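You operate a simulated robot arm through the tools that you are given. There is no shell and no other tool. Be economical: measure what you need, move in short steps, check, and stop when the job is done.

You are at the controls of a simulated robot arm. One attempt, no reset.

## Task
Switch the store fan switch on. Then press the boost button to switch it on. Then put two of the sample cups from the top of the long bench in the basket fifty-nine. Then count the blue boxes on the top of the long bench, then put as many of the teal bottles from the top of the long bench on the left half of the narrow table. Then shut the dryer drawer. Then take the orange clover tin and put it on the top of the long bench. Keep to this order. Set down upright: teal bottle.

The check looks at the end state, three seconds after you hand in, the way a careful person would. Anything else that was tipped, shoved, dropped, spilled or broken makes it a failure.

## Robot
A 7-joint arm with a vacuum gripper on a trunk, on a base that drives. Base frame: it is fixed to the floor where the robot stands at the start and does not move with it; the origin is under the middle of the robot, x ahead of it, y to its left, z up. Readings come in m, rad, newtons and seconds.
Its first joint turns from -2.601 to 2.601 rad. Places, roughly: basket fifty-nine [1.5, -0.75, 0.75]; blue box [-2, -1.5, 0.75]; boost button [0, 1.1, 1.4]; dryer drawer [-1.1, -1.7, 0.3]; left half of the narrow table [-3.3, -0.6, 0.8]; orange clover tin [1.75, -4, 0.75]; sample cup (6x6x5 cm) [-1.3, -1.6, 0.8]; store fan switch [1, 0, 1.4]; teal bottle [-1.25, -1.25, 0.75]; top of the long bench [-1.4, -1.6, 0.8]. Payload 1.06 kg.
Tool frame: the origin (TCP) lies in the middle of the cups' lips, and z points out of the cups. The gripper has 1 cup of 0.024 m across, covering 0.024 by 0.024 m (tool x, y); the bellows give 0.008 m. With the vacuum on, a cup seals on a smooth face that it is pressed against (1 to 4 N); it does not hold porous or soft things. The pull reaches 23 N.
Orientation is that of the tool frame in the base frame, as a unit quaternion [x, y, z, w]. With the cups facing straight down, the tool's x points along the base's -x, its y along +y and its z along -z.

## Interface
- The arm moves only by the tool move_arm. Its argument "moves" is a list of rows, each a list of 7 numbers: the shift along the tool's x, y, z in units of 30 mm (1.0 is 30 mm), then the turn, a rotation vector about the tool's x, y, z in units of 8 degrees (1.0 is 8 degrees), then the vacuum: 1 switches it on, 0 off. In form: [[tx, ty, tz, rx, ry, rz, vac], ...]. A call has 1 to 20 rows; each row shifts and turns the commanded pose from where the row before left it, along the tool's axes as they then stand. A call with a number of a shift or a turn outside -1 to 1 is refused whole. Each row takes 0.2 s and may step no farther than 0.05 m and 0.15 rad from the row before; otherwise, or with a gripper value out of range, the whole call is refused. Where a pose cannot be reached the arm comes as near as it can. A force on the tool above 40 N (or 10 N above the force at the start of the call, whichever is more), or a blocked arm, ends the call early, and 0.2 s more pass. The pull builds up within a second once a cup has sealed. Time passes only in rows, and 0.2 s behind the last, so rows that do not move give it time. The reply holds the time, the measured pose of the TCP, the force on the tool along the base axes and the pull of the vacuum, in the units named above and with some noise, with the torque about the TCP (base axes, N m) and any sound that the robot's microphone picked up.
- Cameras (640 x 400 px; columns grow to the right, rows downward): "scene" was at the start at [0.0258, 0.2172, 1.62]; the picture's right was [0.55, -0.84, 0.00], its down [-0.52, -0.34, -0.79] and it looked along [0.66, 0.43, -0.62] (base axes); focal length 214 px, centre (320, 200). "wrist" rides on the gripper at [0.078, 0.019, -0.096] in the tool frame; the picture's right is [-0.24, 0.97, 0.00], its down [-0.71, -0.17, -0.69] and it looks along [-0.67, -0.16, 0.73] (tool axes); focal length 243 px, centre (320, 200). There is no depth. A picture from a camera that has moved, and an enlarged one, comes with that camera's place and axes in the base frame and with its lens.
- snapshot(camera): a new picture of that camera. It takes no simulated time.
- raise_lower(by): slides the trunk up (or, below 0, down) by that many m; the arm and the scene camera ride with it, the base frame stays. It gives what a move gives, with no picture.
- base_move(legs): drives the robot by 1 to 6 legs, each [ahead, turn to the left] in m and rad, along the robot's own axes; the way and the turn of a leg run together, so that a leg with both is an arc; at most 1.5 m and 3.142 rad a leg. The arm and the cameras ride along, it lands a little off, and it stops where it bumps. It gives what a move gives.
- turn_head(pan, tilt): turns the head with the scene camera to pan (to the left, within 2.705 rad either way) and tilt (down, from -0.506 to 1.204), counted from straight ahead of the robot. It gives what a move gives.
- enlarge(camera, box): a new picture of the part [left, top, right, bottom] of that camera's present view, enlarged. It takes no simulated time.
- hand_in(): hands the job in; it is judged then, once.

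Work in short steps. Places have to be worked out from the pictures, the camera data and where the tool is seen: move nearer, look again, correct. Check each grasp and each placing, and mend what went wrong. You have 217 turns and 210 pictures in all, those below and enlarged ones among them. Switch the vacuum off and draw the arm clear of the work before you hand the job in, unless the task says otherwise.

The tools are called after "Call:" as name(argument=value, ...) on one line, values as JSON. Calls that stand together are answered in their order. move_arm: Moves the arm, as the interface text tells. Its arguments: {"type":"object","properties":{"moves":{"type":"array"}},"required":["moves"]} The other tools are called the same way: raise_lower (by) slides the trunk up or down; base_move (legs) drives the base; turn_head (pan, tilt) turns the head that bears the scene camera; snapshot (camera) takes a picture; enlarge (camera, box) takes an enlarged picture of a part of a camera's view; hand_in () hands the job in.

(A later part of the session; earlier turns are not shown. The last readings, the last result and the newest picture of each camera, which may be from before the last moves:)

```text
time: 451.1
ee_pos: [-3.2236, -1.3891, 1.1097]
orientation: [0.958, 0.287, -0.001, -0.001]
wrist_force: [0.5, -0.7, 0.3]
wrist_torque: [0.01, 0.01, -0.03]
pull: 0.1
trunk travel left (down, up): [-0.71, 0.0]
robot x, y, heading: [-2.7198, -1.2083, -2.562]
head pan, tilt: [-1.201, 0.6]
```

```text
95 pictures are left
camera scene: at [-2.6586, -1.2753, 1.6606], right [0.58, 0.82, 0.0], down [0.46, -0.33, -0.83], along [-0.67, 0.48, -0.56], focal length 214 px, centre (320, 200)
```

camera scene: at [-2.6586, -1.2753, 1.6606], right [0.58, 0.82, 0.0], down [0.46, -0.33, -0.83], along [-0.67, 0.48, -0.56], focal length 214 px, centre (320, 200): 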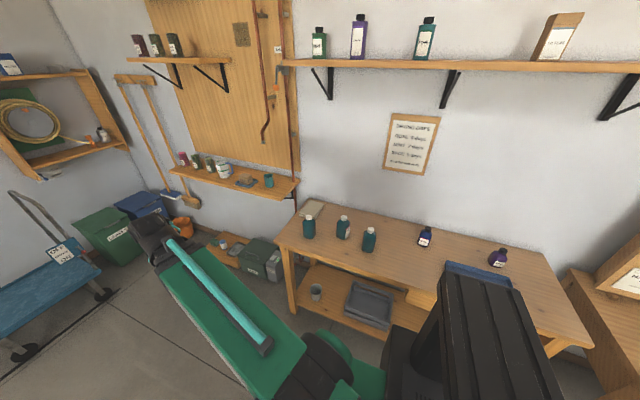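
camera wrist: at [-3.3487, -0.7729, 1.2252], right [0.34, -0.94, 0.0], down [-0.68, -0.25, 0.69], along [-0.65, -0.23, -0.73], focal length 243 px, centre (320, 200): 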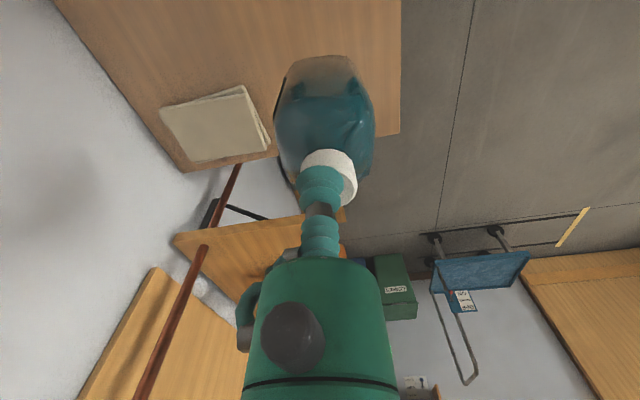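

Three bottles stand on the left half. Next the dryer drawer, on the other side of the bench; I look for the route around the far end.

Call:
turn_head(pan=1.0, tilt=0.5)

Call:
snapshot(camera="scene")

Call:
turn_head(pan=0.2, tilt=0.5)

Call:
snapshot(camera="scene")

```text
time: 453.1
ee_pos: [-3.2242, -1.3885, 1.1117]
orientation: [0.958, 0.288, -0.001, -0.001]
wrist_force: [-0.1, 0.9, 0.1]
wrist_torque: [0.01, -0.03, -0.01]
pull: 0.0
trunk travel left (down, up): [-0.71, 0.0]
robot x, y, heading: [-2.7167, -1.2099, -2.556]
head pan, tilt: [1.0, 0.499]
```

```text
94 pictures are left
camera scene: at [-2.5853, -1.4169, 1.6698], right [-1.0, -0.02, 0.0], down [-0.01, 0.48, -0.88], along [0.01, -0.88, -0.48], focal length 214 px, centre (320, 200)
```

scene: 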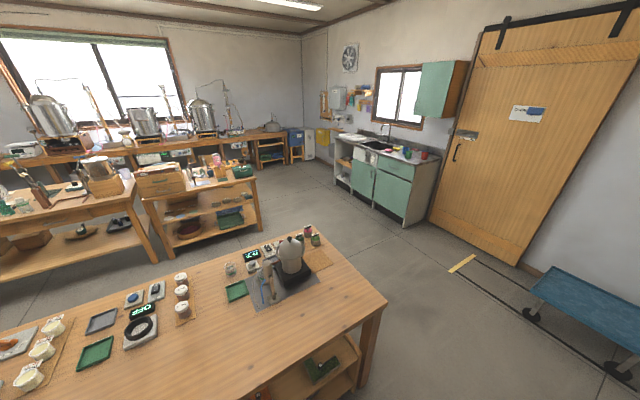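

```text
time: 454.2
ee_pos: [-3.2245, -1.3889, 1.1098]
orientation: [0.958, 0.287, -0.001, -0.001]
wrist_force: [-0.1, 0.2, 0.1]
wrist_torque: [0.02, -0.01, -0.02]
pull: 0.1
trunk travel left (down, up): [-0.71, 0.0]
robot x, y, heading: [-2.7167, -1.2093, -2.554]
head pan, tilt: [0.201, 0.499]
```

```text
93 pictures are left
camera scene: at [-2.6508, -1.3905, 1.6698], right [-0.71, 0.71, 0.0], down [0.34, 0.34, -0.88], along [-0.62, -0.62, -0.48], focal length 214 px, centre (320, 200)
```

scene: 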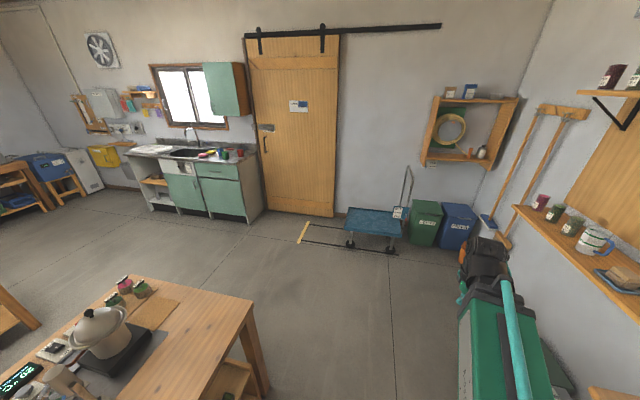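

The far end is open. Drive around the bench's far end to its other side and look for the open drawer.

Call:
base_move(legs=[[1.1, -0.028], [0, 1.571], [1.5, 0], [0.37, 0], [0, 1.571]])

Call:
turn_head(pan=0.35, tilt=0.5)

Call:
snapshot(camera="scene")

```text
time: 476.5
ee_pos: [-2.1265, -3.2006, 1.1114]
orientation: [-0.281, 0.96, -0.001, 0.001]
wrist_force: [0.6, -0.2, 0.3]
wrist_torque: [0.02, -0.01, -0.02]
pull: 0.1
trunk travel left (down, up): [-0.71, 0.0]
robot x, y, heading: [-2.6351, -3.3729, 0.574]
head pan, tilt: [0.201, 0.499]
```

```text
time: 477.2
ee_pos: [-2.1263, -3.1998, 1.1106]
orientation: [-0.281, 0.96, -0.001, 0.001]
wrist_force: [0.5, -0.6, 0.0]
wrist_torque: [0.02, 0.0, 0.02]
pull: 0.1
trunk travel left (down, up): [-0.71, 0.0]
robot x, y, heading: [-2.638, -3.3713, 0.575]
head pan, tilt: [0.351, 0.499]
```

```text
92 pictures are left
camera scene: at [-2.7133, -3.1817, 1.6698], right [0.8, -0.6, 0.0], down [-0.29, -0.38, -0.88], along [0.53, 0.7, -0.48], focal length 214 px, centre (320, 200)
```

scene: 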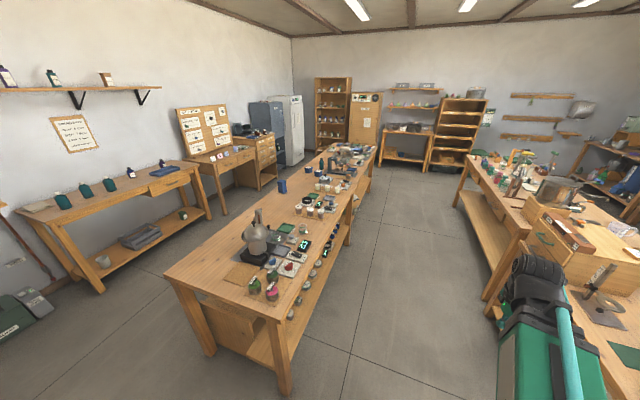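

Wide aisle. I drive 1.4 m along it and look at the bench's side.

Call:
base_move(legs=[[0, -0.015], [1.4, 0]])

Call:
turn_head(pan=0.7, tilt=0.7)

Call:
snapshot(camera="scene")

```text
time: 484.5
ee_pos: [-0.9432, -2.4569, 1.1095]
orientation: [-0.278, 0.961, -0.001, 0.001]
wrist_force: [-0.7, 0.8, -0.2]
wrist_torque: [-0.01, 0.02, -0.01]
pull: 0.0
trunk travel left (down, up): [-0.71, 0.0]
robot x, y, heading: [-1.4508, -2.6299, 0.573]
head pan, tilt: [0.351, 0.499]
```

```text
time: 485.3
ee_pos: [-0.9437, -2.4562, 1.1107]
orientation: [-0.278, 0.96, -0.002, 0.001]
wrist_force: [0.1, 0.9, 0.0]
wrist_torque: [-0.01, -0.02, -0.02]
pull: 0.0
trunk travel left (down, up): [-0.71, 0.0]
robot x, y, heading: [-1.4532, -2.6282, 0.566]
head pan, tilt: [0.7, 0.7]
```

```text
91 pictures are left
camera scene: at [-1.5597, -2.4268, 1.6521], right [0.95, -0.3, 0.0], down [-0.19, -0.61, -0.77], along [0.23, 0.73, -0.64], focal length 214 px, centre (320, 200)
```

scene: 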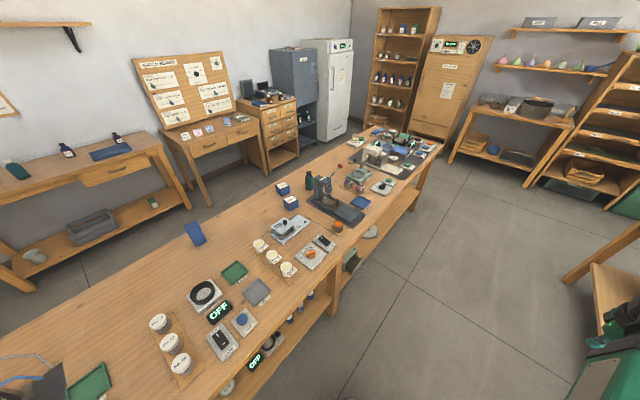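

Call:
enlarge(camera="scene", box=[220, 180, 440, 400])

Call:
base_move(legs=[[0.3, 0], [0, 1.571]])

Call:
turn_head(pan=0.0, tilt=0.8)

Call:
snapshot(camera="scene")

```text
1.82 times, centred on (330, 290) of scene
camera zoom: at [-1.5597, -2.4268, 1.6521], right [0.95, -0.3, 0.0], down [-0.19, -0.61, -0.77], along [0.23, 0.73, -0.64], focal length 390 px, centre (302, 36)
```

zoom: 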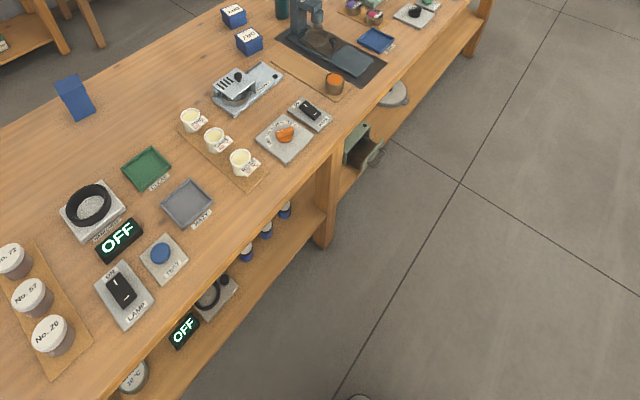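

```text
time: 491.2
ee_pos: [-1.373, -1.9554, 1.1101]
orientation: [0.879, -0.478, 0.0, -0.002]
wrist_force: [0.4, -0.1, 0.1]
wrist_torque: [0.0, 0.0, 0.02]
pull: 0.2
trunk travel left (down, up): [-0.71, 0.0]
robot x, y, heading: [-1.1979, -2.4594, 2.145]
head pan, tilt: [0.7, 0.7]
```

```text
time: 492.3
ee_pos: [-1.3741, -1.9558, 1.1113]
orientation: [0.879, -0.477, 0.001, -0.002]
wrist_force: [-0.7, -0.6, -0.1]
wrist_torque: [0.02, -0.03, -0.04]
pull: 0.1
trunk travel left (down, up): [-0.71, 0.0]
robot x, y, heading: [-1.1977, -2.4655, 2.145]
head pan, tilt: [0.0, 0.799]
```

```text
89 pictures are left
camera scene: at [-1.3618, -2.5271, 1.6438], right [0.84, 0.55, 0.0], down [0.39, -0.6, -0.7], along [-0.38, 0.58, -0.72], focal length 214 px, centre (320, 200)
```

scene: 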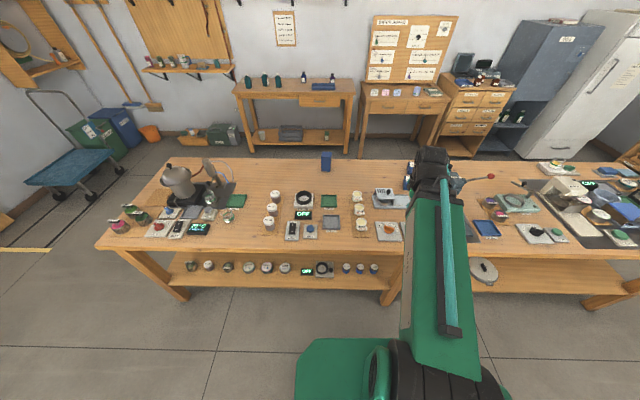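

The dryer is the teal appliance on the lower shelf near (-1.08,-1.66). I look to the right with the trunk lower.

Call:
move_arm(moves=[[1, 0, 0, 0, 0, 0, 0], [0.5, 1, 0, 0, 0, 0, 0], [0, 1, 0, 0, 0, 0, 0], [0, 1, 0, 0, 0, 0, 0], [0, 1, 0, 0, 0, 0, 0], [0, 0, 0, 0, 0, 0, 0]])

Call:
turn_head(pan=-0.6, tilt=0.8)

Call:
snapshot(camera="scene")

```text
time: 493.7
ee_pos: [-1.4712, -2.0109, 1.1175]
orientation: [0.878, -0.478, -0.001, -0.001]
wrist_force: [-0.6, -0.3, -1.0]
wrist_torque: [0.02, 0.0, 0.02]
pull: 0.0
out of reach, approached as far as the arm can: row 1, 2, 3, 4
trunk travel left (down, up): [-0.71, 0.0]
robot x, y, heading: [-1.2022, -2.4676, 2.146]
head pan, tilt: [0.0, 0.799]
```

```text
time: 494.7
ee_pos: [-1.47, -2.011, 1.1185]
orientation: [0.878, -0.478, 0.001, -0.002]
wrist_force: [0.4, -0.2, -0.6]
wrist_torque: [0.0, 0.0, 0.01]
pull: 0.0
trunk travel left (down, up): [-0.71, 0.0]
robot x, y, heading: [-1.1958, -2.4647, 2.143]
head pan, tilt: [-0.6, 0.799]
```

```text
88 pictures are left
camera scene: at [-1.3159, -2.514, 1.6438], right [1.0, -0.02, 0.0], down [-0.02, -0.72, -0.7], along [0.02, 0.7, -0.72], focal length 214 px, centre (320, 200)
```

scene: 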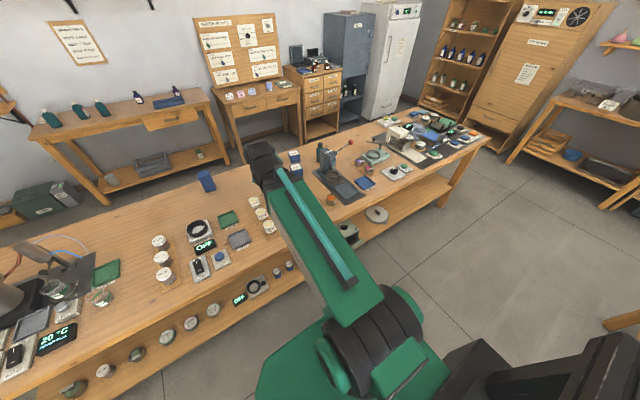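

Call:
base_move(legs=[[-0.1, 0], [0, -1.571], [0.5, 0], [0, 1.571]])

Call:
raise_lower(by=-0.3)

Call:
turn_head(pan=0.0, tilt=0.7)

Call:
snapshot(camera="scene")

```text
time: 506.0
ee_pos: [-1.0032, -1.8197, 1.1185]
orientation: [0.879, -0.477, 0.0, -0.002]
wrist_force: [-0.9, 0.1, -0.6]
wrist_torque: [0.02, -0.02, -0.02]
pull: 0.2
trunk travel left (down, up): [-0.71, 0.0]
robot x, y, heading: [-0.7306, -2.2747, 2.15]
head pan, tilt: [-0.6, 0.799]
```

```text
time: 509.0
ee_pos: [-1.0025, -1.8196, 0.8176]
orientation: [0.879, -0.477, 0.0, -0.002]
wrist_force: [-0.7, 0.3, 0.5]
wrist_torque: [0.0, 0.04, 0.05]
pull: 0.0
trunk travel left (down, up): [-0.41, 0.3]
robot x, y, heading: [-0.7282, -2.2693, 2.149]
head pan, tilt: [-0.6, 0.799]
```

```text
time: 510.0
ee_pos: [-1.0018, -1.8192, 0.8171]
orientation: [0.879, -0.477, 0.0, -0.002]
wrist_force: [-0.6, -0.4, 0.2]
wrist_torque: [0.0, 0.0, 0.01]
pull: 0.1
trunk travel left (down, up): [-0.41, 0.3]
robot x, y, heading: [-0.7279, -2.2732, 2.149]
head pan, tilt: [0.0, 0.7]
```

```text
87 pictures are left
camera scene: at [-0.8949, -2.3321, 1.352], right [0.84, 0.55, 0.0], down [0.35, -0.54, -0.76], along [-0.42, 0.64, -0.64], focal length 214 px, centre (320, 200)
```

scene: 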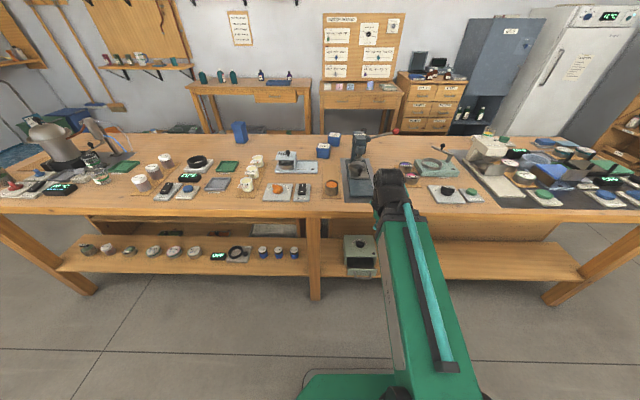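

Call:
enlarge(camera="scene", box=[310, 215, 430, 290])

Call:
raise_lower(by=-0.25)

Call:
turn_head(pan=0.0, tilt=0.6)

Call:
enlarge(camera="scene", box=[280, 170, 440, 270])

```text
5.33 times, centred on (370, 252) of scene
camera zoom: at [-0.8949, -2.3321, 1.352], right [0.84, 0.55, 0.0], down [0.35, -0.54, -0.76], along [-0.42, 0.64, -0.64], focal length 1144 px, centre (53, -80)
```

zoom: 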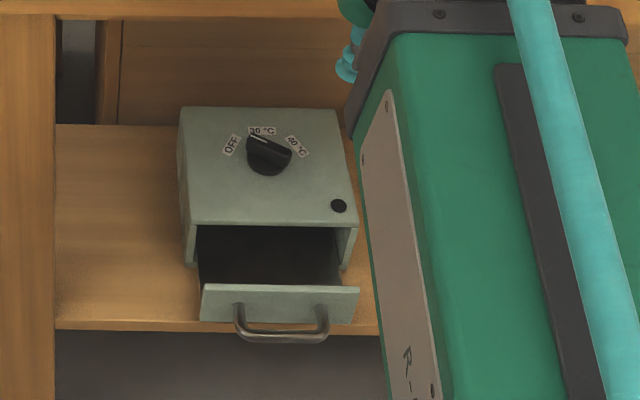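

```text
time: 512.6
ee_pos: [-1.002, -1.8194, 0.5685]
orientation: [0.878, -0.478, 0.0, -0.002]
wrist_force: [-0.5, -0.2, 0.1]
wrist_torque: [-0.03, 0.0, 0.03]
pull: 0.1
trunk travel left (down, up): [-0.16, 0.55]
robot x, y, heading: [-0.7286, -2.271, 2.146]
head pan, tilt: [0.0, 0.7]
```

```text
time: 513.3
ee_pos: [-1.0022, -1.8192, 0.5679]
orientation: [0.879, -0.477, 0.0, -0.002]
wrist_force: [0.2, 1.0, -0.3]
wrist_torque: [-0.01, -0.01, 0.0]
pull: 0.1
trunk travel left (down, up): [-0.16, 0.55]
robot x, y, heading: [-0.7303, -2.2682, 2.152]
head pan, tilt: [0.0, 0.6]
```

```text
4.00 times, centred on (360, 220) of scene
camera zoom: at [-0.8968, -2.3292, 1.1106], right [0.84, 0.55, 0.0], down [0.31, -0.47, -0.82], along [-0.45, 0.69, -0.57], focal length 858 px, centre (160, 120)
```

zoom: 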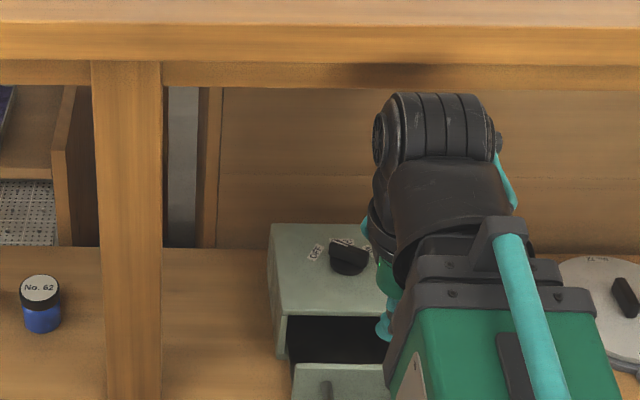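

The dryer's drawer is open ~5 cm; its front is centred ≈(-1.047,-1.694,0.333), handle ≈3 cm in front. I back off, lower the trunk, and bring the tool horizontal facing it.

Call:
base_move(legs=[[-0.2, 0]])

Call:
raise_lower(by=-0.15)

Call:
move_arm(moves=[[-0.5, 0, 0, 0, -1, 0, 0], [-0.49, 0, 0.07, 0, -1, 0, 0], [-0.48, 0, 0.14, 0, -1, 0, 0], [-0.46, 0, 0.2, 0, -1, 0, 0], [-0.42, 0, 0.26, 0, -1, 0, 0], [-0.38, 0, 0.32, 0, -1, 0, 0], [-0.33, 0, 0.37, 0, -1, 0, 0], [-0.28, 0, 0.41, 0, -1, 0, 0], [-0.22, 0, 0.45, 0, -1, 0, 0], [-0.15, 0, 0.47, 0, -1, 0, 0], [-0.09, 0, 0.49, 0, -1, 0, 0], [0, 0, 0.5, 0, -0.25, 0, 0], [0, 0, 0, 0, 0, 0, 0]])

Call:
snapshot(camera="scene")

Call:
snapshot(camera="wrist")

```text
time: 514.9
ee_pos: [-0.892, -1.9891, 0.5684]
orientation: [0.879, -0.476, 0.001, -0.003]
wrist_force: [0.1, -0.4, 0.1]
wrist_torque: [0.04, 0.01, 0.04]
pull: 0.1
trunk travel left (down, up): [-0.16, 0.55]
robot x, y, heading: [-0.6199, -2.4416, 2.149]
head pan, tilt: [0.0, 0.6]
```

```text
time: 516.6
ee_pos: [-0.8934, -1.9882, 0.4185]
orientation: [0.879, -0.476, 0.0, -0.002]
wrist_force: [-0.1, -0.1, 0.3]
wrist_torque: [0.0, -0.02, 0.03]
pull: 0.0
trunk travel left (down, up): [-0.01, 0.7]
robot x, y, heading: [-0.6179, -2.4387, 2.148]
head pan, tilt: [0.0, 0.6]
```

```text
time: 519.4
ee_pos: [-1.0226, -1.797, 0.4251]
orientation: [0.663, -0.347, -0.587, -0.307]
wrist_force: [-0.6, 0.2, -0.1]
wrist_torque: [0.02, 0.0, -0.01]
pull: 0.2
out of reach, approached as far as the arm can: row 1, 2, 3, 4, 5, 6, 7, 11
trunk travel left (down, up): [-0.01, 0.7]
robot x, y, heading: [-0.6191, -2.4378, 2.155]
head pan, tilt: [0.0, 0.6]
```

```text
84 pictures are left
camera scene: at [-0.7861, -2.498, 0.9607], right [0.83, 0.55, 0.0], down [0.31, -0.47, -0.83], along [-0.45, 0.69, -0.56], focal length 214 px, centre (320, 200)
```

scene: 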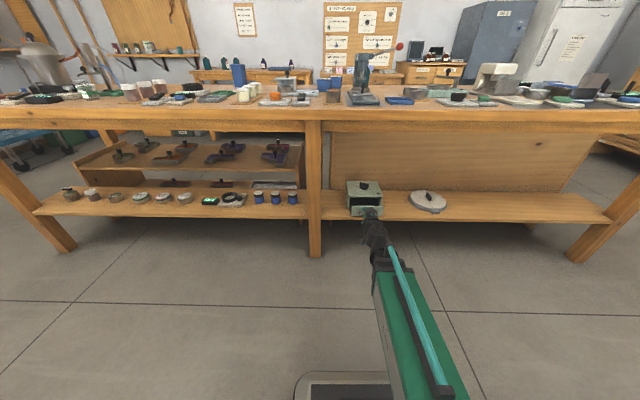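

```text
83 pictures are left
camera wrist: at [-0.9774, -1.8917, 0.3577], right [-0.81, -0.53, 0.23], down [0.48, -0.39, 0.79], along [-0.33, 0.75, 0.57], focal length 243 px, centre (320, 200)
```

wrist: 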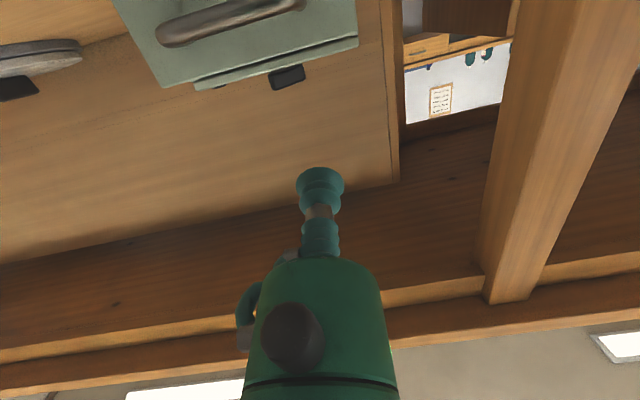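

The handle is at ≈(-1.032,-1.717,0.34). I level the tool, shift right and down to line up.

Call:
move_arm(moves=[[0, -0.6, -0.5, 0, -0.45, 0, 0], [0.4, -0.67, -0.3, 0, -0.4, 0, 0], [0.9, 0, 0, 0, 0, 0, 0], [0.9, 0, 0, 0, 0, 0, 0], [0.7, 0, 0, 0, 0, 0, 0], [0, 0, 0, 0, 0, 0, 0]])

Call:
snapshot(camera="wrist")

Call:
enlarge(camera="scene", box=[300, 150, 460, 250])

```text
time: 520.8
ee_pos: [-0.9771, -1.7956, 0.3409]
orientation: [0.627, -0.328, -0.626, -0.327]
wrist_force: [0.7, 0.6, -0.2]
wrist_torque: [-0.01, 0.02, 0.01]
pull: 0.1
trunk travel left (down, up): [-0.01, 0.7]
robot x, y, heading: [-0.6227, -2.4407, 2.156]
head pan, tilt: [0.0, 0.6]
```

```text
82 pictures are left
camera wrist: at [-0.9375, -1.884, 0.261], right [-0.8, -0.55, 0.24], down [0.53, -0.46, 0.71], along [-0.28, 0.69, 0.66], focal length 243 px, centre (320, 200)
```

wrist: 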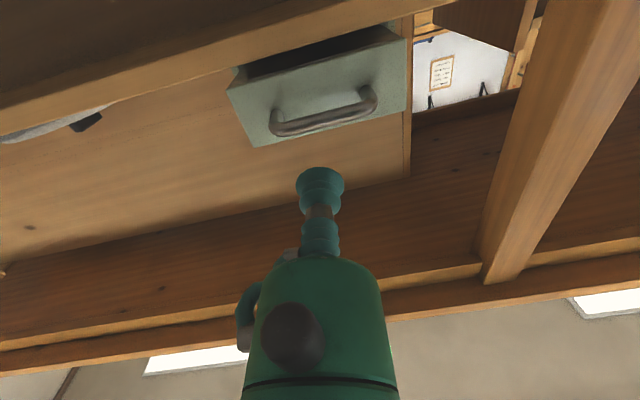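

```text
4.00 times, centred on (380, 200) of scene
camera zoom: at [-0.786, -2.498, 0.9607], right [0.83, 0.55, 0.0], down [0.31, -0.47, -0.83], along [-0.45, 0.69, -0.56], focal length 858 px, centre (80, 200)
```

zoom: 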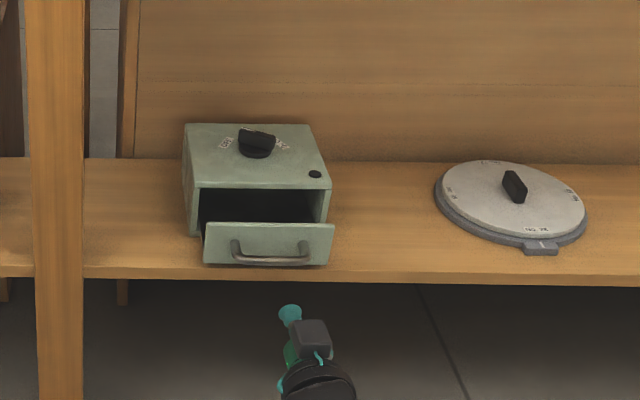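

Aligned with the handle. I push forward gradually.

Call:
move_arm(moves=[[-0.15, 0, 0.8, 0, 0, 0, 0], [0, 0, 0.8, 0, 0, 0, 0], [0, 0, 0.8, 0, 0, 0, 0], [0, 0, 0.4, 0, 0, 0, 0], [0, 0, 0.3, 0, 0, 0, 0], [0, 0, 0, 0, 0, 0, 0]])

Call:
enlarge(camera="scene", box=[300, 150, 460, 250])

```text
time: 522.2
ee_pos: [-1.0299, -1.7194, 0.3443]
orientation: [0.627, -0.329, -0.626, -0.326]
wrist_force: [-0.3, -0.2, 0.3]
wrist_torque: [-0.04, 0.01, 0.0]
pull: 0.0
trunk travel left (down, up): [-0.01, 0.7]
robot x, y, heading: [-0.6155, -2.4428, 2.154]
head pan, tilt: [0.0, 0.6]
```

```text
4.00 times, centred on (380, 200) of scene
camera zoom: at [-0.786, -2.498, 0.9607], right [0.83, 0.55, 0.0], down [0.31, -0.47, -0.83], along [-0.45, 0.69, -0.56], focal length 858 px, centre (80, 200)
```

zoom: 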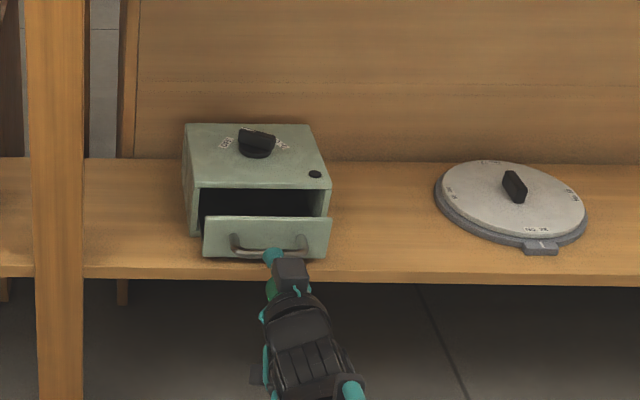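

The drawer is moving. Continue pushing.

Call:
move_arm(moves=[[0, 0, 0.4, 0, 0, 0, 0], [0, 0, 0.4, 0, 0, 0, 0], [0, 0, 0.3, 0, 0, 0, 0], [0, 0, 0.2, 0, 0, 0, 0], [0, 0, 0, 0, 0, 0, 0]])

Call:
enlarge(camera="scene", box=[300, 150, 460, 250])

```text
time: 523.4
ee_pos: [-1.0522, -1.6868, 0.3451]
orientation: [0.627, -0.329, -0.626, -0.327]
wrist_force: [1.8, -0.6, -0.1]
wrist_torque: [-0.02, -0.01, 0.01]
pull: 0.1
trunk travel left (down, up): [-0.01, 0.7]
robot x, y, heading: [-0.6156, -2.4403, 2.15]
head pan, tilt: [0.0, 0.6]
```

```text
4.00 times, centred on (380, 200) of scene
camera zoom: at [-0.786, -2.498, 0.9607], right [0.83, 0.55, 0.0], down [0.31, -0.47, -0.83], along [-0.45, 0.69, -0.56], focal length 858 px, centre (80, 200)
```

zoom: 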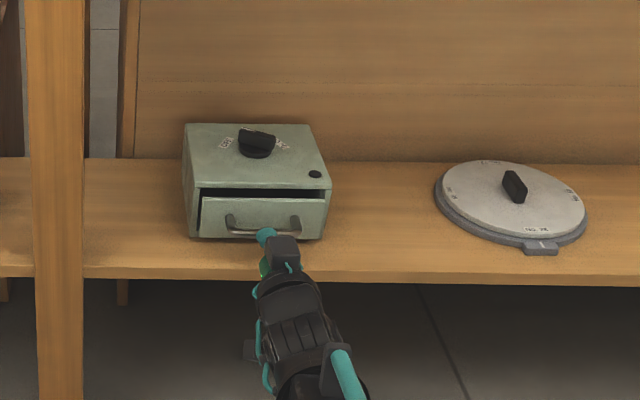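

Nearly shut; a bit more in small steps.

Call:
move_arm(moves=[[0, 0, 0.25, 0, 0, 0, 0], [0, 0, 0.25, 0, 0, 0, 0], [0, 0, 0.2, 0, 0, 0, 0], [0, 0, 0, 0, 0, 0, 0]])

Call:
enlarge(camera="scene", box=[300, 150, 460, 250])

```text
time: 524.4
ee_pos: [-1.0644, -1.6705, 0.3443]
orientation: [0.627, -0.329, -0.626, -0.328]
wrist_force: [7.6, -16.3, -0.1]
wrist_torque: [-0.04, 0.02, -0.09]
pull: 0.0
trunk travel left (down, up): [-0.01, 0.7]
robot x, y, heading: [-0.6206, -2.4386, 2.153]
head pan, tilt: [0.0, 0.6]
```

```text
4.00 times, centred on (380, 200) of scene
camera zoom: at [-0.7858, -2.4985, 0.9607], right [0.83, 0.55, 0.0], down [0.31, -0.47, -0.83], along [-0.45, 0.69, -0.56], focal length 858 px, centre (80, 200)
```

zoom: 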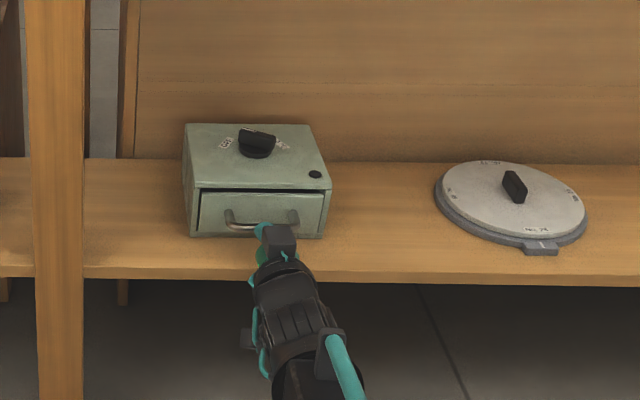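

Hard stop (18 N). One tiny extra push to make sure, then withdraw and inspect.

Call:
move_arm(moves=[[0, 0, 0.08, 0, 0, 0, 0], [0, 0, 0, 0, 0, 0, 0], [0, 0, -0.5, 0, 0, 0, 0], [0, 0, -1, 0, 0, 0, 0], [0, 0, -1, 0, 0, 0, 0], [0, 0, -1, 0, 0, 0, 0], [0, 0, -1, 0, 0, 0, 0], [0, 0, 0, 0, 0, 0, 0]])

Call:
enlarge(camera="scene", box=[320, 170, 420, 232])

Call:
snapshot(camera="wrist")

```text
time: 525.0
ee_pos: [-1.0633, -1.6703, 0.3452]
orientation: [0.627, -0.328, -0.627, -0.327]
wrist_force: [7.4, -10.6, 0.3]
wrist_torque: [0.02, -0.06, -0.05]
pull: 0.2
trunk travel left (down, up): [-0.01, 0.7]
robot x, y, heading: [-0.6181, -2.4432, 2.151]
head pan, tilt: [0.0, 0.6]
stopped in row 2: the force on the tool passed its limit at 41 N (the readings are from after the stop); the commanded pose is now the measured one
```

```text
6.40 times, centred on (370, 201) of scene
camera zoom: at [-0.7857, -2.4986, 0.9606], right [0.84, 0.55, 0.0], down [0.31, -0.47, -0.83], along [-0.45, 0.69, -0.56], focal length 1373 px, centre (0, 194)
```

zoom: 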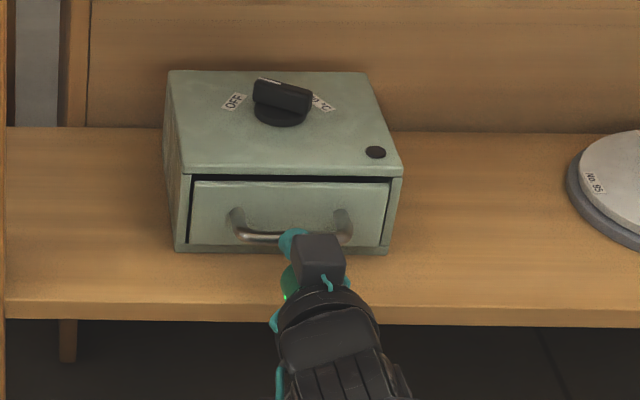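

```text
76 pictures are left
camera wrist: at [-1.0239, -1.7592, 0.2662], right [-0.8, -0.55, 0.24], down [0.53, -0.46, 0.71], along [-0.28, 0.69, 0.66], focal length 243 px, centre (320, 200)
```

wrist: 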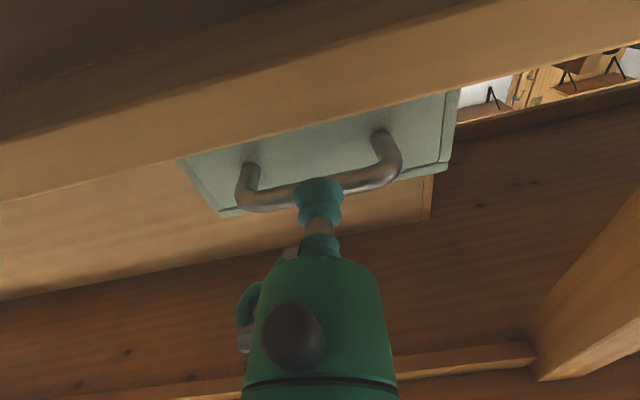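

The drawer front is flush in its frame. Withdraw.

Call:
move_arm(moves=[[0, 0, -0.5, 0, 0, 0, 0], [0, 0, -1, 0, 0, 0, 0], [0, 0, -1, 0, 0, 0, 0], [0, 0, -1, 0, 0, 0, 0], [0, 0, -1, 0, 0, 0, 0], [0, 0, 0, 0, 0, 0, 0]])

Call:
enlarge(camera="scene", box=[320, 170, 420, 232])

Call:
base_move(legs=[[-0.1, 0]])

Call:
raise_lower(by=0.7)

```text
time: 526.4
ee_pos: [-0.9862, -1.7806, 0.3463]
orientation: [0.627, -0.329, -0.626, -0.327]
wrist_force: [0.2, -0.2, -0.5]
wrist_torque: [0.0, 0.0, -0.03]
pull: 0.0
trunk travel left (down, up): [-0.01, 0.7]
robot x, y, heading: [-0.6185, -2.4407, 2.153]
head pan, tilt: [0.0, 0.6]
```

```text
6.40 times, centred on (370, 201) of scene
camera zoom: at [-0.7859, -2.4983, 0.9607], right [0.83, 0.55, 0.0], down [0.31, -0.47, -0.83], along [-0.45, 0.69, -0.56], focal length 1373 px, centre (0, 194)
```

zoom: 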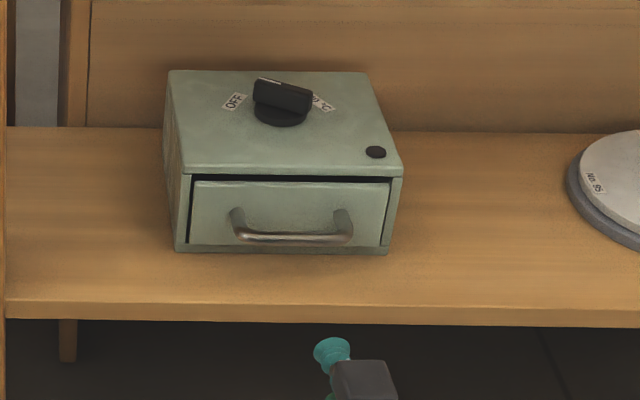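

```text
time: 527.5
ee_pos: [-0.9335, -1.8648, 0.3443]
orientation: [0.627, -0.328, -0.627, -0.326]
wrist_force: [0.3, 0.2, -1.0]
wrist_torque: [0.0, 0.01, 0.03]
pull: 0.0
trunk travel left (down, up): [-0.01, 0.7]
robot x, y, heading: [-0.5644, -2.5241, 2.156]
head pan, tilt: [0.0, 0.6]
```

```text
refused: 0.7 is not a number from -0.4 to 0.4
```

Drawer shut. Raise the trunk and look toward the tin's area.

Call:
raise_lower(by=0.4)

Call:
raise_lower(by=0.3)

Call:
turn_head(pan=-2.6, tilt=0.35)

Call:
snapshot(camera="scene")

Call:
turn_head(pan=-1.8, tilt=0.35)

Call:
snapshot(camera="scene")

```text
time: 531.4
ee_pos: [-0.9327, -1.864, 0.7449]
orientation: [0.627, -0.328, -0.626, -0.326]
wrist_force: [0.4, 0.8, -0.4]
wrist_torque: [-0.01, -0.02, -0.01]
pull: 0.1
trunk travel left (down, up): [-0.41, 0.3]
robot x, y, heading: [-0.5619, -2.525, 2.159]
head pan, tilt: [0.0, 0.6]
```

```text
time: 534.4
ee_pos: [-0.9331, -1.8651, 1.0449]
orientation: [0.627, -0.327, -0.627, -0.326]
wrist_force: [0.0, 0.4, 0.3]
wrist_torque: [0.02, -0.01, -0.03]
pull: 0.1
trunk travel left (down, up): [-0.71, 0.0]
robot x, y, heading: [-0.5615, -2.527, 2.158]
head pan, tilt: [0.0, 0.6]
```

```text
time: 536.7
ee_pos: [-0.9341, -1.8643, 1.046]
orientation: [0.627, -0.328, -0.626, -0.327]
wrist_force: [0.0, 0.4, -0.1]
wrist_torque: [0.0, -0.03, -0.01]
pull: 0.0
trunk travel left (down, up): [-0.71, 0.0]
robot x, y, heading: [-0.5632, -2.5274, 2.154]
head pan, tilt: [-2.601, 0.351]
```

```text
74 pictures are left
camera scene: at [-0.598, -2.6956, 1.6834], right [-0.43, -0.9, 0.0], down [-0.31, 0.15, -0.94], along [0.85, -0.4, -0.34], focal length 214 px, centre (320, 200)
```

scene: 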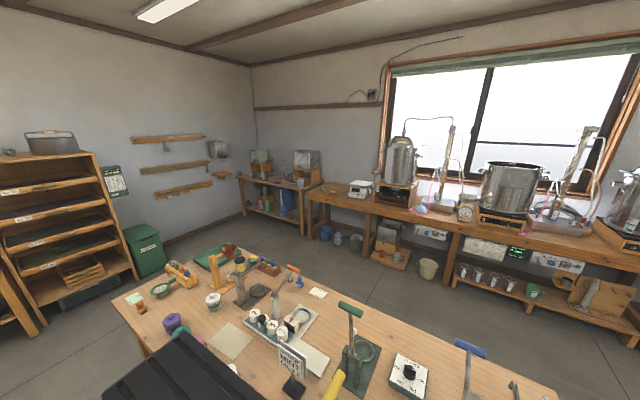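

```text
time: 537.8
ee_pos: [-0.9326, -1.8644, 1.0459]
orientation: [0.627, -0.328, -0.627, -0.327]
wrist_force: [0.1, -0.2, 0.4]
wrist_torque: [0.0, -0.01, -0.01]
pull: 0.1
trunk travel left (down, up): [-0.71, 0.0]
robot x, y, heading: [-0.5656, -2.5245, 2.151]
head pan, tilt: [-1.799, 0.351]
```

```text
73 pictures are left
camera scene: at [-0.5947, -2.6232, 1.6834], right [0.35, -0.94, 0.0], down [-0.32, -0.12, -0.94], along [0.88, 0.33, -0.34], focal length 214 px, centre (320, 200)
```

scene: 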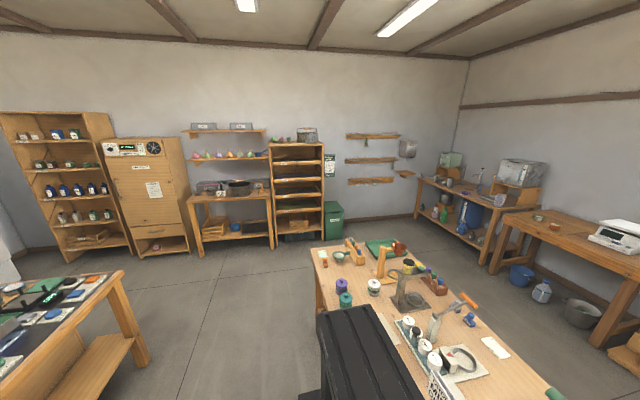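

Call:
enlarge(camera="scene", box=[480, 170, 640, 270])

```text
4.00 times, centred on (560, 220) of scene
camera zoom: at [-0.5947, -2.6232, 1.6834], right [0.35, -0.94, 0.0], down [-0.32, -0.12, -0.94], along [0.88, 0.33, -0.34], focal length 858 px, centre (-640, 120)
```

zoom: 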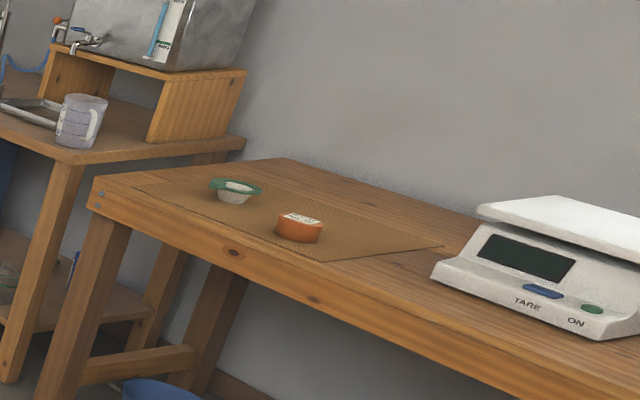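

The orange tin sits on the window bench at ≈(1.78,-4.0). I restore the tool-down pose and retract.

Call:
move_arm(moves=[[0, 0, 0, 0, 1, 0, 0], [0, 0, 0, 0, 1, 0, 0], [0, 0, 0, 0, 1, 0, 0], [0, 0, 0, 0, 1, 0, 0], [0, 0, 0, 0, 1, 0, 0], [0, 0, 0, 0, 1, 0, 0], [0, 0, 0, 0, 1, 0, 0], [0, 0, 0, 0, 1, 0, 0], [0, 0, 0, 0, 1, 0, 0], [0, 0, 0, 0, 1, 0, 0], [0, 0, 0, 0, 1, 0, 0], [0, 0, 0, 0, 0.25, 0, 0], [1, 0, 0, 0, 0, 0, 0], [1, 0, 0, 0, 0, 0, 0], [1, 0, 0, 0, 0, 0, 0], [1, 0, 0, 0, 0, 0, 0], [0, 0, 0, 0, 0, 0, 0]])

Call:
base_move(legs=[[0, -1.417], [1.5, 0], [0.448, 0], [0, -1.746]])

Call:
turn_head(pan=0.0, tilt=0.4)

Call:
snapshot(camera="scene")

```text
time: 541.4
ee_pos: [-0.8663, -1.9619, 1.0271]
orientation: [0.892, -0.445, -0.07, -0.028]
wrist_force: [0.2, -0.4, 0.5]
wrist_torque: [-0.01, 0.01, 0.0]
pull: 0.0
out of reach, approached as far as the arm can: row 2, 3
trunk travel left (down, up): [-0.71, 0.0]
robot x, y, heading: [-0.5646, -2.5235, 2.154]
head pan, tilt: [-1.799, 0.351]
```

```text
time: 542.9
ee_pos: [-0.7654, -1.9171, 1.0283]
orientation: [0.85, -0.521, -0.066, -0.036]
wrist_force: [-0.2, -0.5, 1.0]
wrist_torque: [0.0, 0.01, -0.01]
pull: 0.0
trunk travel left (down, up): [-0.71, 0.0]
robot x, y, heading: [-0.5644, -2.5245, 1.981]
head pan, tilt: [-1.799, 0.351]
stopped in leg 1: the robot was blocked; the commanded pose is now the measured one
```

```text
time: 544.6
ee_pos: [-0.7651, -1.9163, 1.0271]
orientation: [0.85, -0.521, -0.067, -0.035]
wrist_force: [0.6, 0.0, -0.4]
wrist_torque: [0.03, -0.03, -0.02]
pull: 0.2
trunk travel left (down, up): [-0.71, 0.0]
robot x, y, heading: [-0.5608, -2.5241, 1.983]
head pan, tilt: [0.0, 0.4]
```

```text
71 pictures are left
camera scene: at [-0.7409, -2.5465, 1.6789], right [0.92, 0.4, 0.0], down [0.16, -0.36, -0.92], along [-0.37, 0.84, -0.39], focal length 214 px, centre (320, 200)
```

scene: 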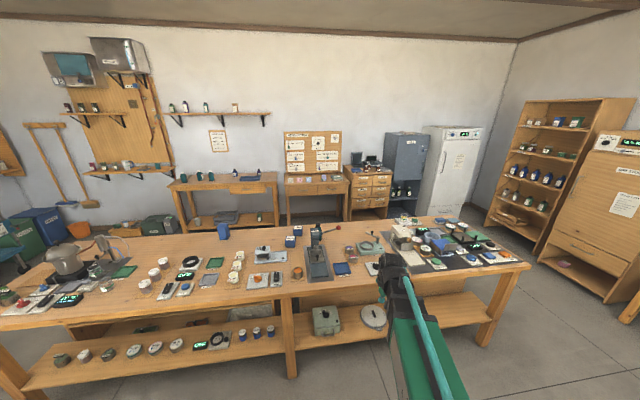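

The base's rear bumped the table behind. I first move forward 0.28 m, then turn; also fix the tool's residual tilt.

Call:
move_arm(moves=[[0, 0, -0.5, 0, 0.9, 0, 0], [0.3, 0, -0.5, 0, 0.18, 0, 0], [0, 0, 0, 0, 0, 0, 0]])

Call:
base_move(legs=[[0.28, 0], [0, -1.4]])

Call:
turn_head(pan=-1.5, tilt=0.6)

Call:
snapshot(camera="scene")

```text
time: 545.5
ee_pos: [-0.7594, -1.927, 1.0549]
orientation: [0.852, -0.523, -0.002, 0.005]
wrist_force: [-0.2, 0.0, 0.8]
wrist_torque: [0.0, -0.01, -0.04]
pull: 0.0
trunk travel left (down, up): [-0.71, 0.0]
robot x, y, heading: [-0.5683, -2.5214, 1.979]
head pan, tilt: [0.0, 0.4]
```

```text
time: 550.8
ee_pos: [-0.1234, -1.9702, 1.0569]
orientation: [-0.316, 0.949, 0.005, -0.002]
wrist_force: [-0.9, -0.1, 0.4]
wrist_torque: [-0.01, -0.01, -0.02]
pull: 0.1
trunk travel left (down, up): [-0.71, 0.0]
robot x, y, heading: [-0.6768, -2.2672, 0.584]
head pan, tilt: [0.0, 0.4]
```

```text
time: 552.4
ee_pos: [-0.1251, -1.9699, 1.056]
orientation: [-0.316, 0.949, 0.005, -0.001]
wrist_force: [-0.4, 0.2, -0.1]
wrist_torque: [-0.01, -0.01, 0.0]
pull: 0.1
trunk travel left (down, up): [-0.71, 0.0]
robot x, y, heading: [-0.677, -2.2624, 0.583]
head pan, tilt: [-1.499, 0.6]
```

```text
70 pictures are left
camera scene: at [-0.7557, -2.2182, 1.6607], right [-0.79, -0.61, 0.0], down [-0.34, 0.45, -0.83], along [0.5, -0.65, -0.56], focal length 214 px, centre (320, 200)
```

scene: 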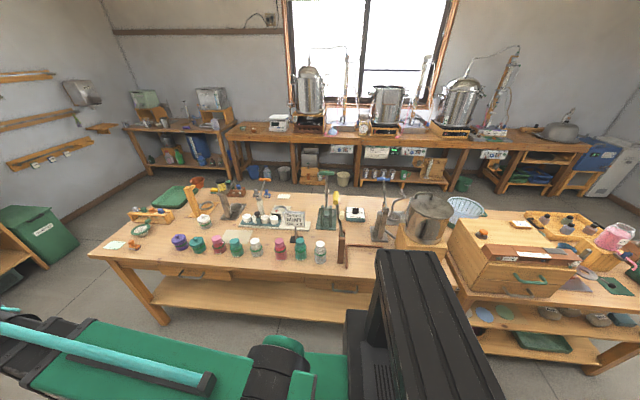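

Nothing disturbed on that table. Continue: along the aisle, then toward the window side.

Call:
base_move(legs=[[1.5, -0.02], [0.37, 0], [0, -1.573]])

Call:
turn_head(pan=0.0, tilt=0.4)

Call:
snapshot(camera="scene")

```text
time: 565.6
ee_pos: [1.1787, -1.8136, 1.0566]
orientation: [0.454, 0.891, 0.005, 0.003]
wrist_force: [-0.1, 0.6, 0.3]
wrist_torque: [-0.04, 0.0, 0.01]
pull: 0.0
trunk travel left (down, up): [-0.71, 0.0]
robot x, y, heading: [0.8929, -1.2607, -1.004]
head pan, tilt: [-1.499, 0.6]
```

```text
time: 567.2
ee_pos: [1.1788, -1.8143, 1.0559]
orientation: [0.454, 0.891, 0.005, 0.002]
wrist_force: [-0.2, 0.2, 0.1]
wrist_torque: [-0.04, -0.02, 0.01]
pull: 0.0
trunk travel left (down, up): [-0.71, 0.0]
robot x, y, heading: [0.8947, -1.2562, -1.002]
head pan, tilt: [0.0, 0.4]
```

```text
69 pictures are left
camera scene: at [1.0601, -1.2057, 1.6789], right [-0.84, -0.54, 0.0], down [-0.21, 0.33, -0.92], along [0.5, -0.78, -0.39], focal length 214 px, centre (320, 200)
```

scene: 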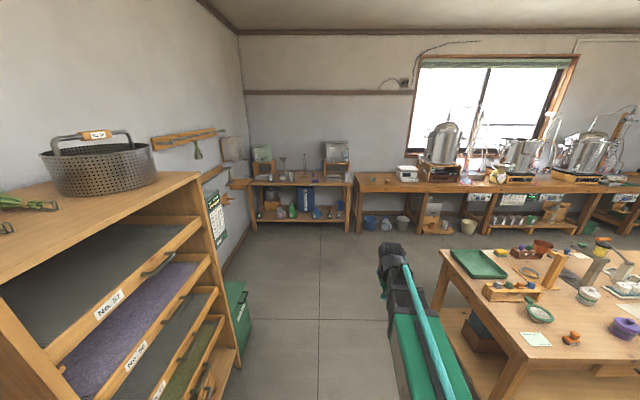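

Clear. Drive 1.95 m ahead, then sidestep to the tin.

Call:
base_move(legs=[[1.5, 0], [0.45, -0.01], [0, -1.57], [0.7, 0], [0, 1.57]])

Call:
turn_head(pan=0.0, tilt=0.7)

Call:
snapshot(camera="scene")

Call:
snapshot(camera="wrist")

```text
time: 587.9
ee_pos: [1.6403, -3.8277, 1.0572]
orientation: [0.456, 0.89, 0.005, 0.002]
wrist_force: [-0.3, -0.7, -0.5]
wrist_torque: [0.01, 0.01, -0.03]
pull: 0.0
trunk travel left (down, up): [-0.71, 0.0]
robot x, y, heading: [1.3601, -3.2659, -1.003]
head pan, tilt: [0.0, 0.4]
```

```text
time: 588.7
ee_pos: [1.6406, -3.8276, 1.0576]
orientation: [0.457, 0.89, 0.004, 0.002]
wrist_force: [-0.3, 0.3, -1.3]
wrist_torque: [0.02, -0.04, -0.01]
pull: 0.0
trunk travel left (down, up): [-0.71, 0.0]
robot x, y, heading: [1.3572, -3.2672, -1.003]
head pan, tilt: [0.0, 0.7]
```

```text
68 pictures are left
camera scene: at [1.5212, -3.2114, 1.6521], right [-0.84, -0.54, 0.0], down [-0.34, 0.54, -0.77], along [0.41, -0.65, -0.64], focal length 214 px, centre (320, 200)
```

scene: 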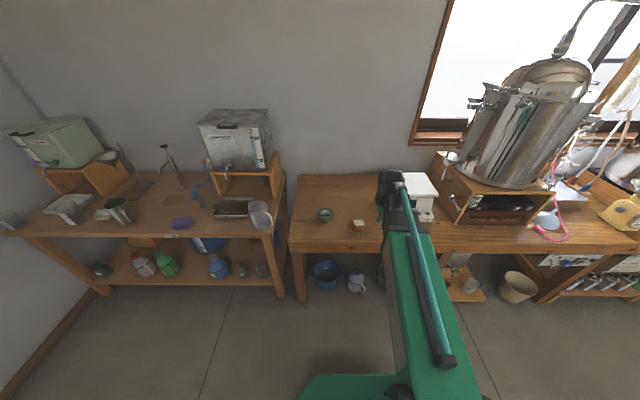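

```text
67 pictures are left
camera wrist: at [1.6103, -3.7519, 1.1513], right [0.93, 0.38, 0.01], down [0.27, -0.68, 0.68], along [0.26, -0.63, -0.73], focal length 243 px, centre (320, 200)
```

wrist: 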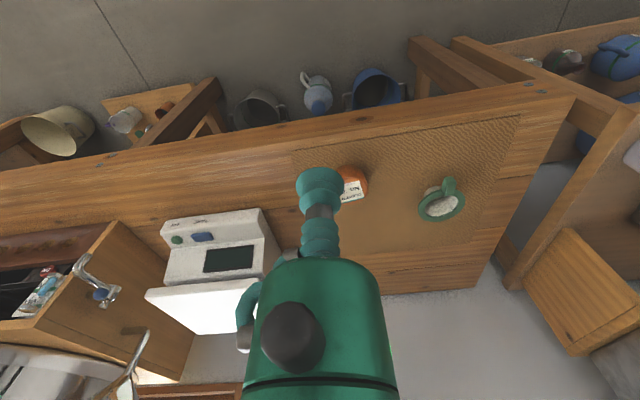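

Tin near (1.77,-3.99). I enlarge to read it.

Call:
enlarge(camera="wrist", box=[320, 140, 400, 220])

Call:
enlarge(camera="scene", box=[300, 190, 400, 250])

```text
5.00 times, centred on (360, 180) of wrist
camera zoom: at [1.6103, -3.7519, 1.1513], right [0.93, 0.38, 0.01], down [0.27, -0.68, 0.68], along [0.26, -0.63, -0.73], focal length 1213 px, centre (120, 300)
```

zoom: 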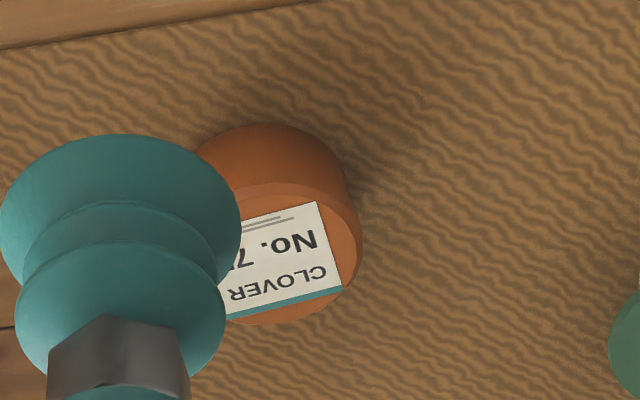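

```text
6.40 times, centred on (350, 220) of scene
camera zoom: at [1.5212, -3.2114, 1.6521], right [-0.84, -0.54, 0.0], down [-0.34, 0.54, -0.77], along [0.41, -0.65, -0.64], focal length 1373 px, centre (128, 72)
```

zoom: 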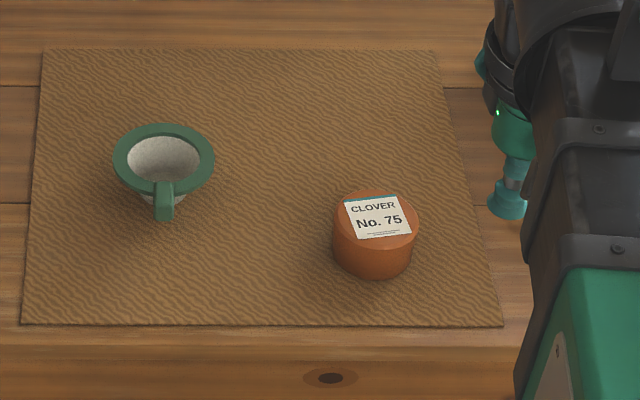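

CLOVER No. 75, top centre ≈(1.7745,-3.993,0.823). Move above it and check.

Call:
move_arm(moves=[[-1, 0.41, 0, 0, 0, 0, 0], [-1, 0, 0, 0, 0, 0, 0], [-1, 0, 0, 0, 0, 0, 0], [-1, 0, 0, 0, 0, 0, 0], [-1, 0, 0, 0, 0, 0, 0], [-1, 0, 0, 0, 0, 0, 0], [-1, 0, 0, 0, 0, 0, 0], [-0.08, 0, 1, 0, 0, 0, 0], [0, 0, 1, 0, 0, 0, 0], [0, 0, 1, 0, 0, 0, 0], [0, 0, 1, 0, 0, 0, 0], [0, 0, 0, 0, 0, 0, 0]])

Call:
snapshot(camera="wrist")

```text
time: 591.3
ee_pos: [1.7743, -3.9923, 0.9355]
orientation: [0.456, 0.89, 0.005, 0.003]
wrist_force: [-0.5, -0.3, -0.1]
wrist_torque: [0.0, -0.01, 0.01]
pull: 0.1
trunk travel left (down, up): [-0.71, 0.0]
robot x, y, heading: [1.3592, -3.2686, -1.008]
head pan, tilt: [0.0, 0.7]
```

```text
64 pictures are left
camera wrist: at [1.7445, -3.9169, 1.0308], right [0.93, 0.38, 0.01], down [0.27, -0.68, 0.68], along [0.26, -0.63, -0.73], focal length 243 px, centre (320, 200)
```

wrist: 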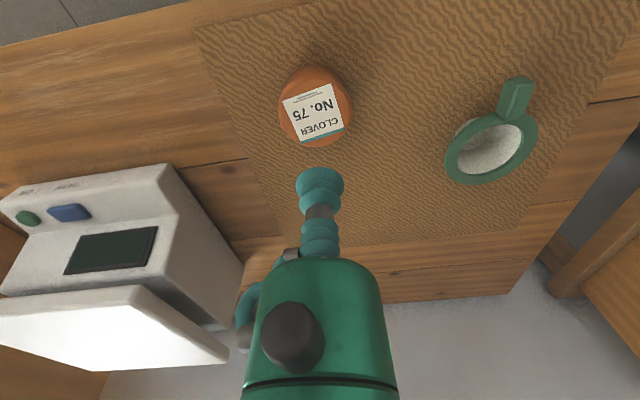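

Call:
move_arm(moves=[[-0.12, 0, 1, 0, 0, 0, 1], [0, 0, 1, 0, 0, 0, 1], [0, 0, 1, 0, 0, 0, 1], [0, 0, 0.4, 0, 0, 0, 1], [0, 0, 0.15, 0, 0, 0, 1], [0, 0, 0.12, 0, 0, 0, 1], [0, 0, 0, 0, 0, 0, 1]])

```text
time: 592.9
ee_pos: [1.7793, -3.9931, 0.826]
orientation: [0.456, 0.89, 0.004, 0.002]
wrist_force: [0.0, 0.0, -0.1]
wrist_torque: [0.03, 0.0, -0.03]
pull: 0.1
trunk travel left (down, up): [-0.71, 0.0]
robot x, y, heading: [1.3595, -3.2653, -1.005]
head pan, tilt: [0.0, 0.7]
```

Call:
move_arm(moves=[[0, 0, 0.12, 0, 0, 0, 1], [0, 0, 0.12, 0, 0, 0, 1], [0, 0, 0, 0, 0, 0, 1]])

```text
time: 593.7
ee_pos: [1.7788, -3.9944, 0.8183]
orientation: [0.456, 0.89, 0.005, 0.002]
wrist_force: [0.3, 0.1, 0.6]
wrist_torque: [-0.01, -0.01, 0.0]
pull: 0.0
trunk travel left (down, up): [-0.71, 0.0]
robot x, y, heading: [1.3606, -3.2685, -1.009]
head pan, tilt: [0.0, 0.7]
```

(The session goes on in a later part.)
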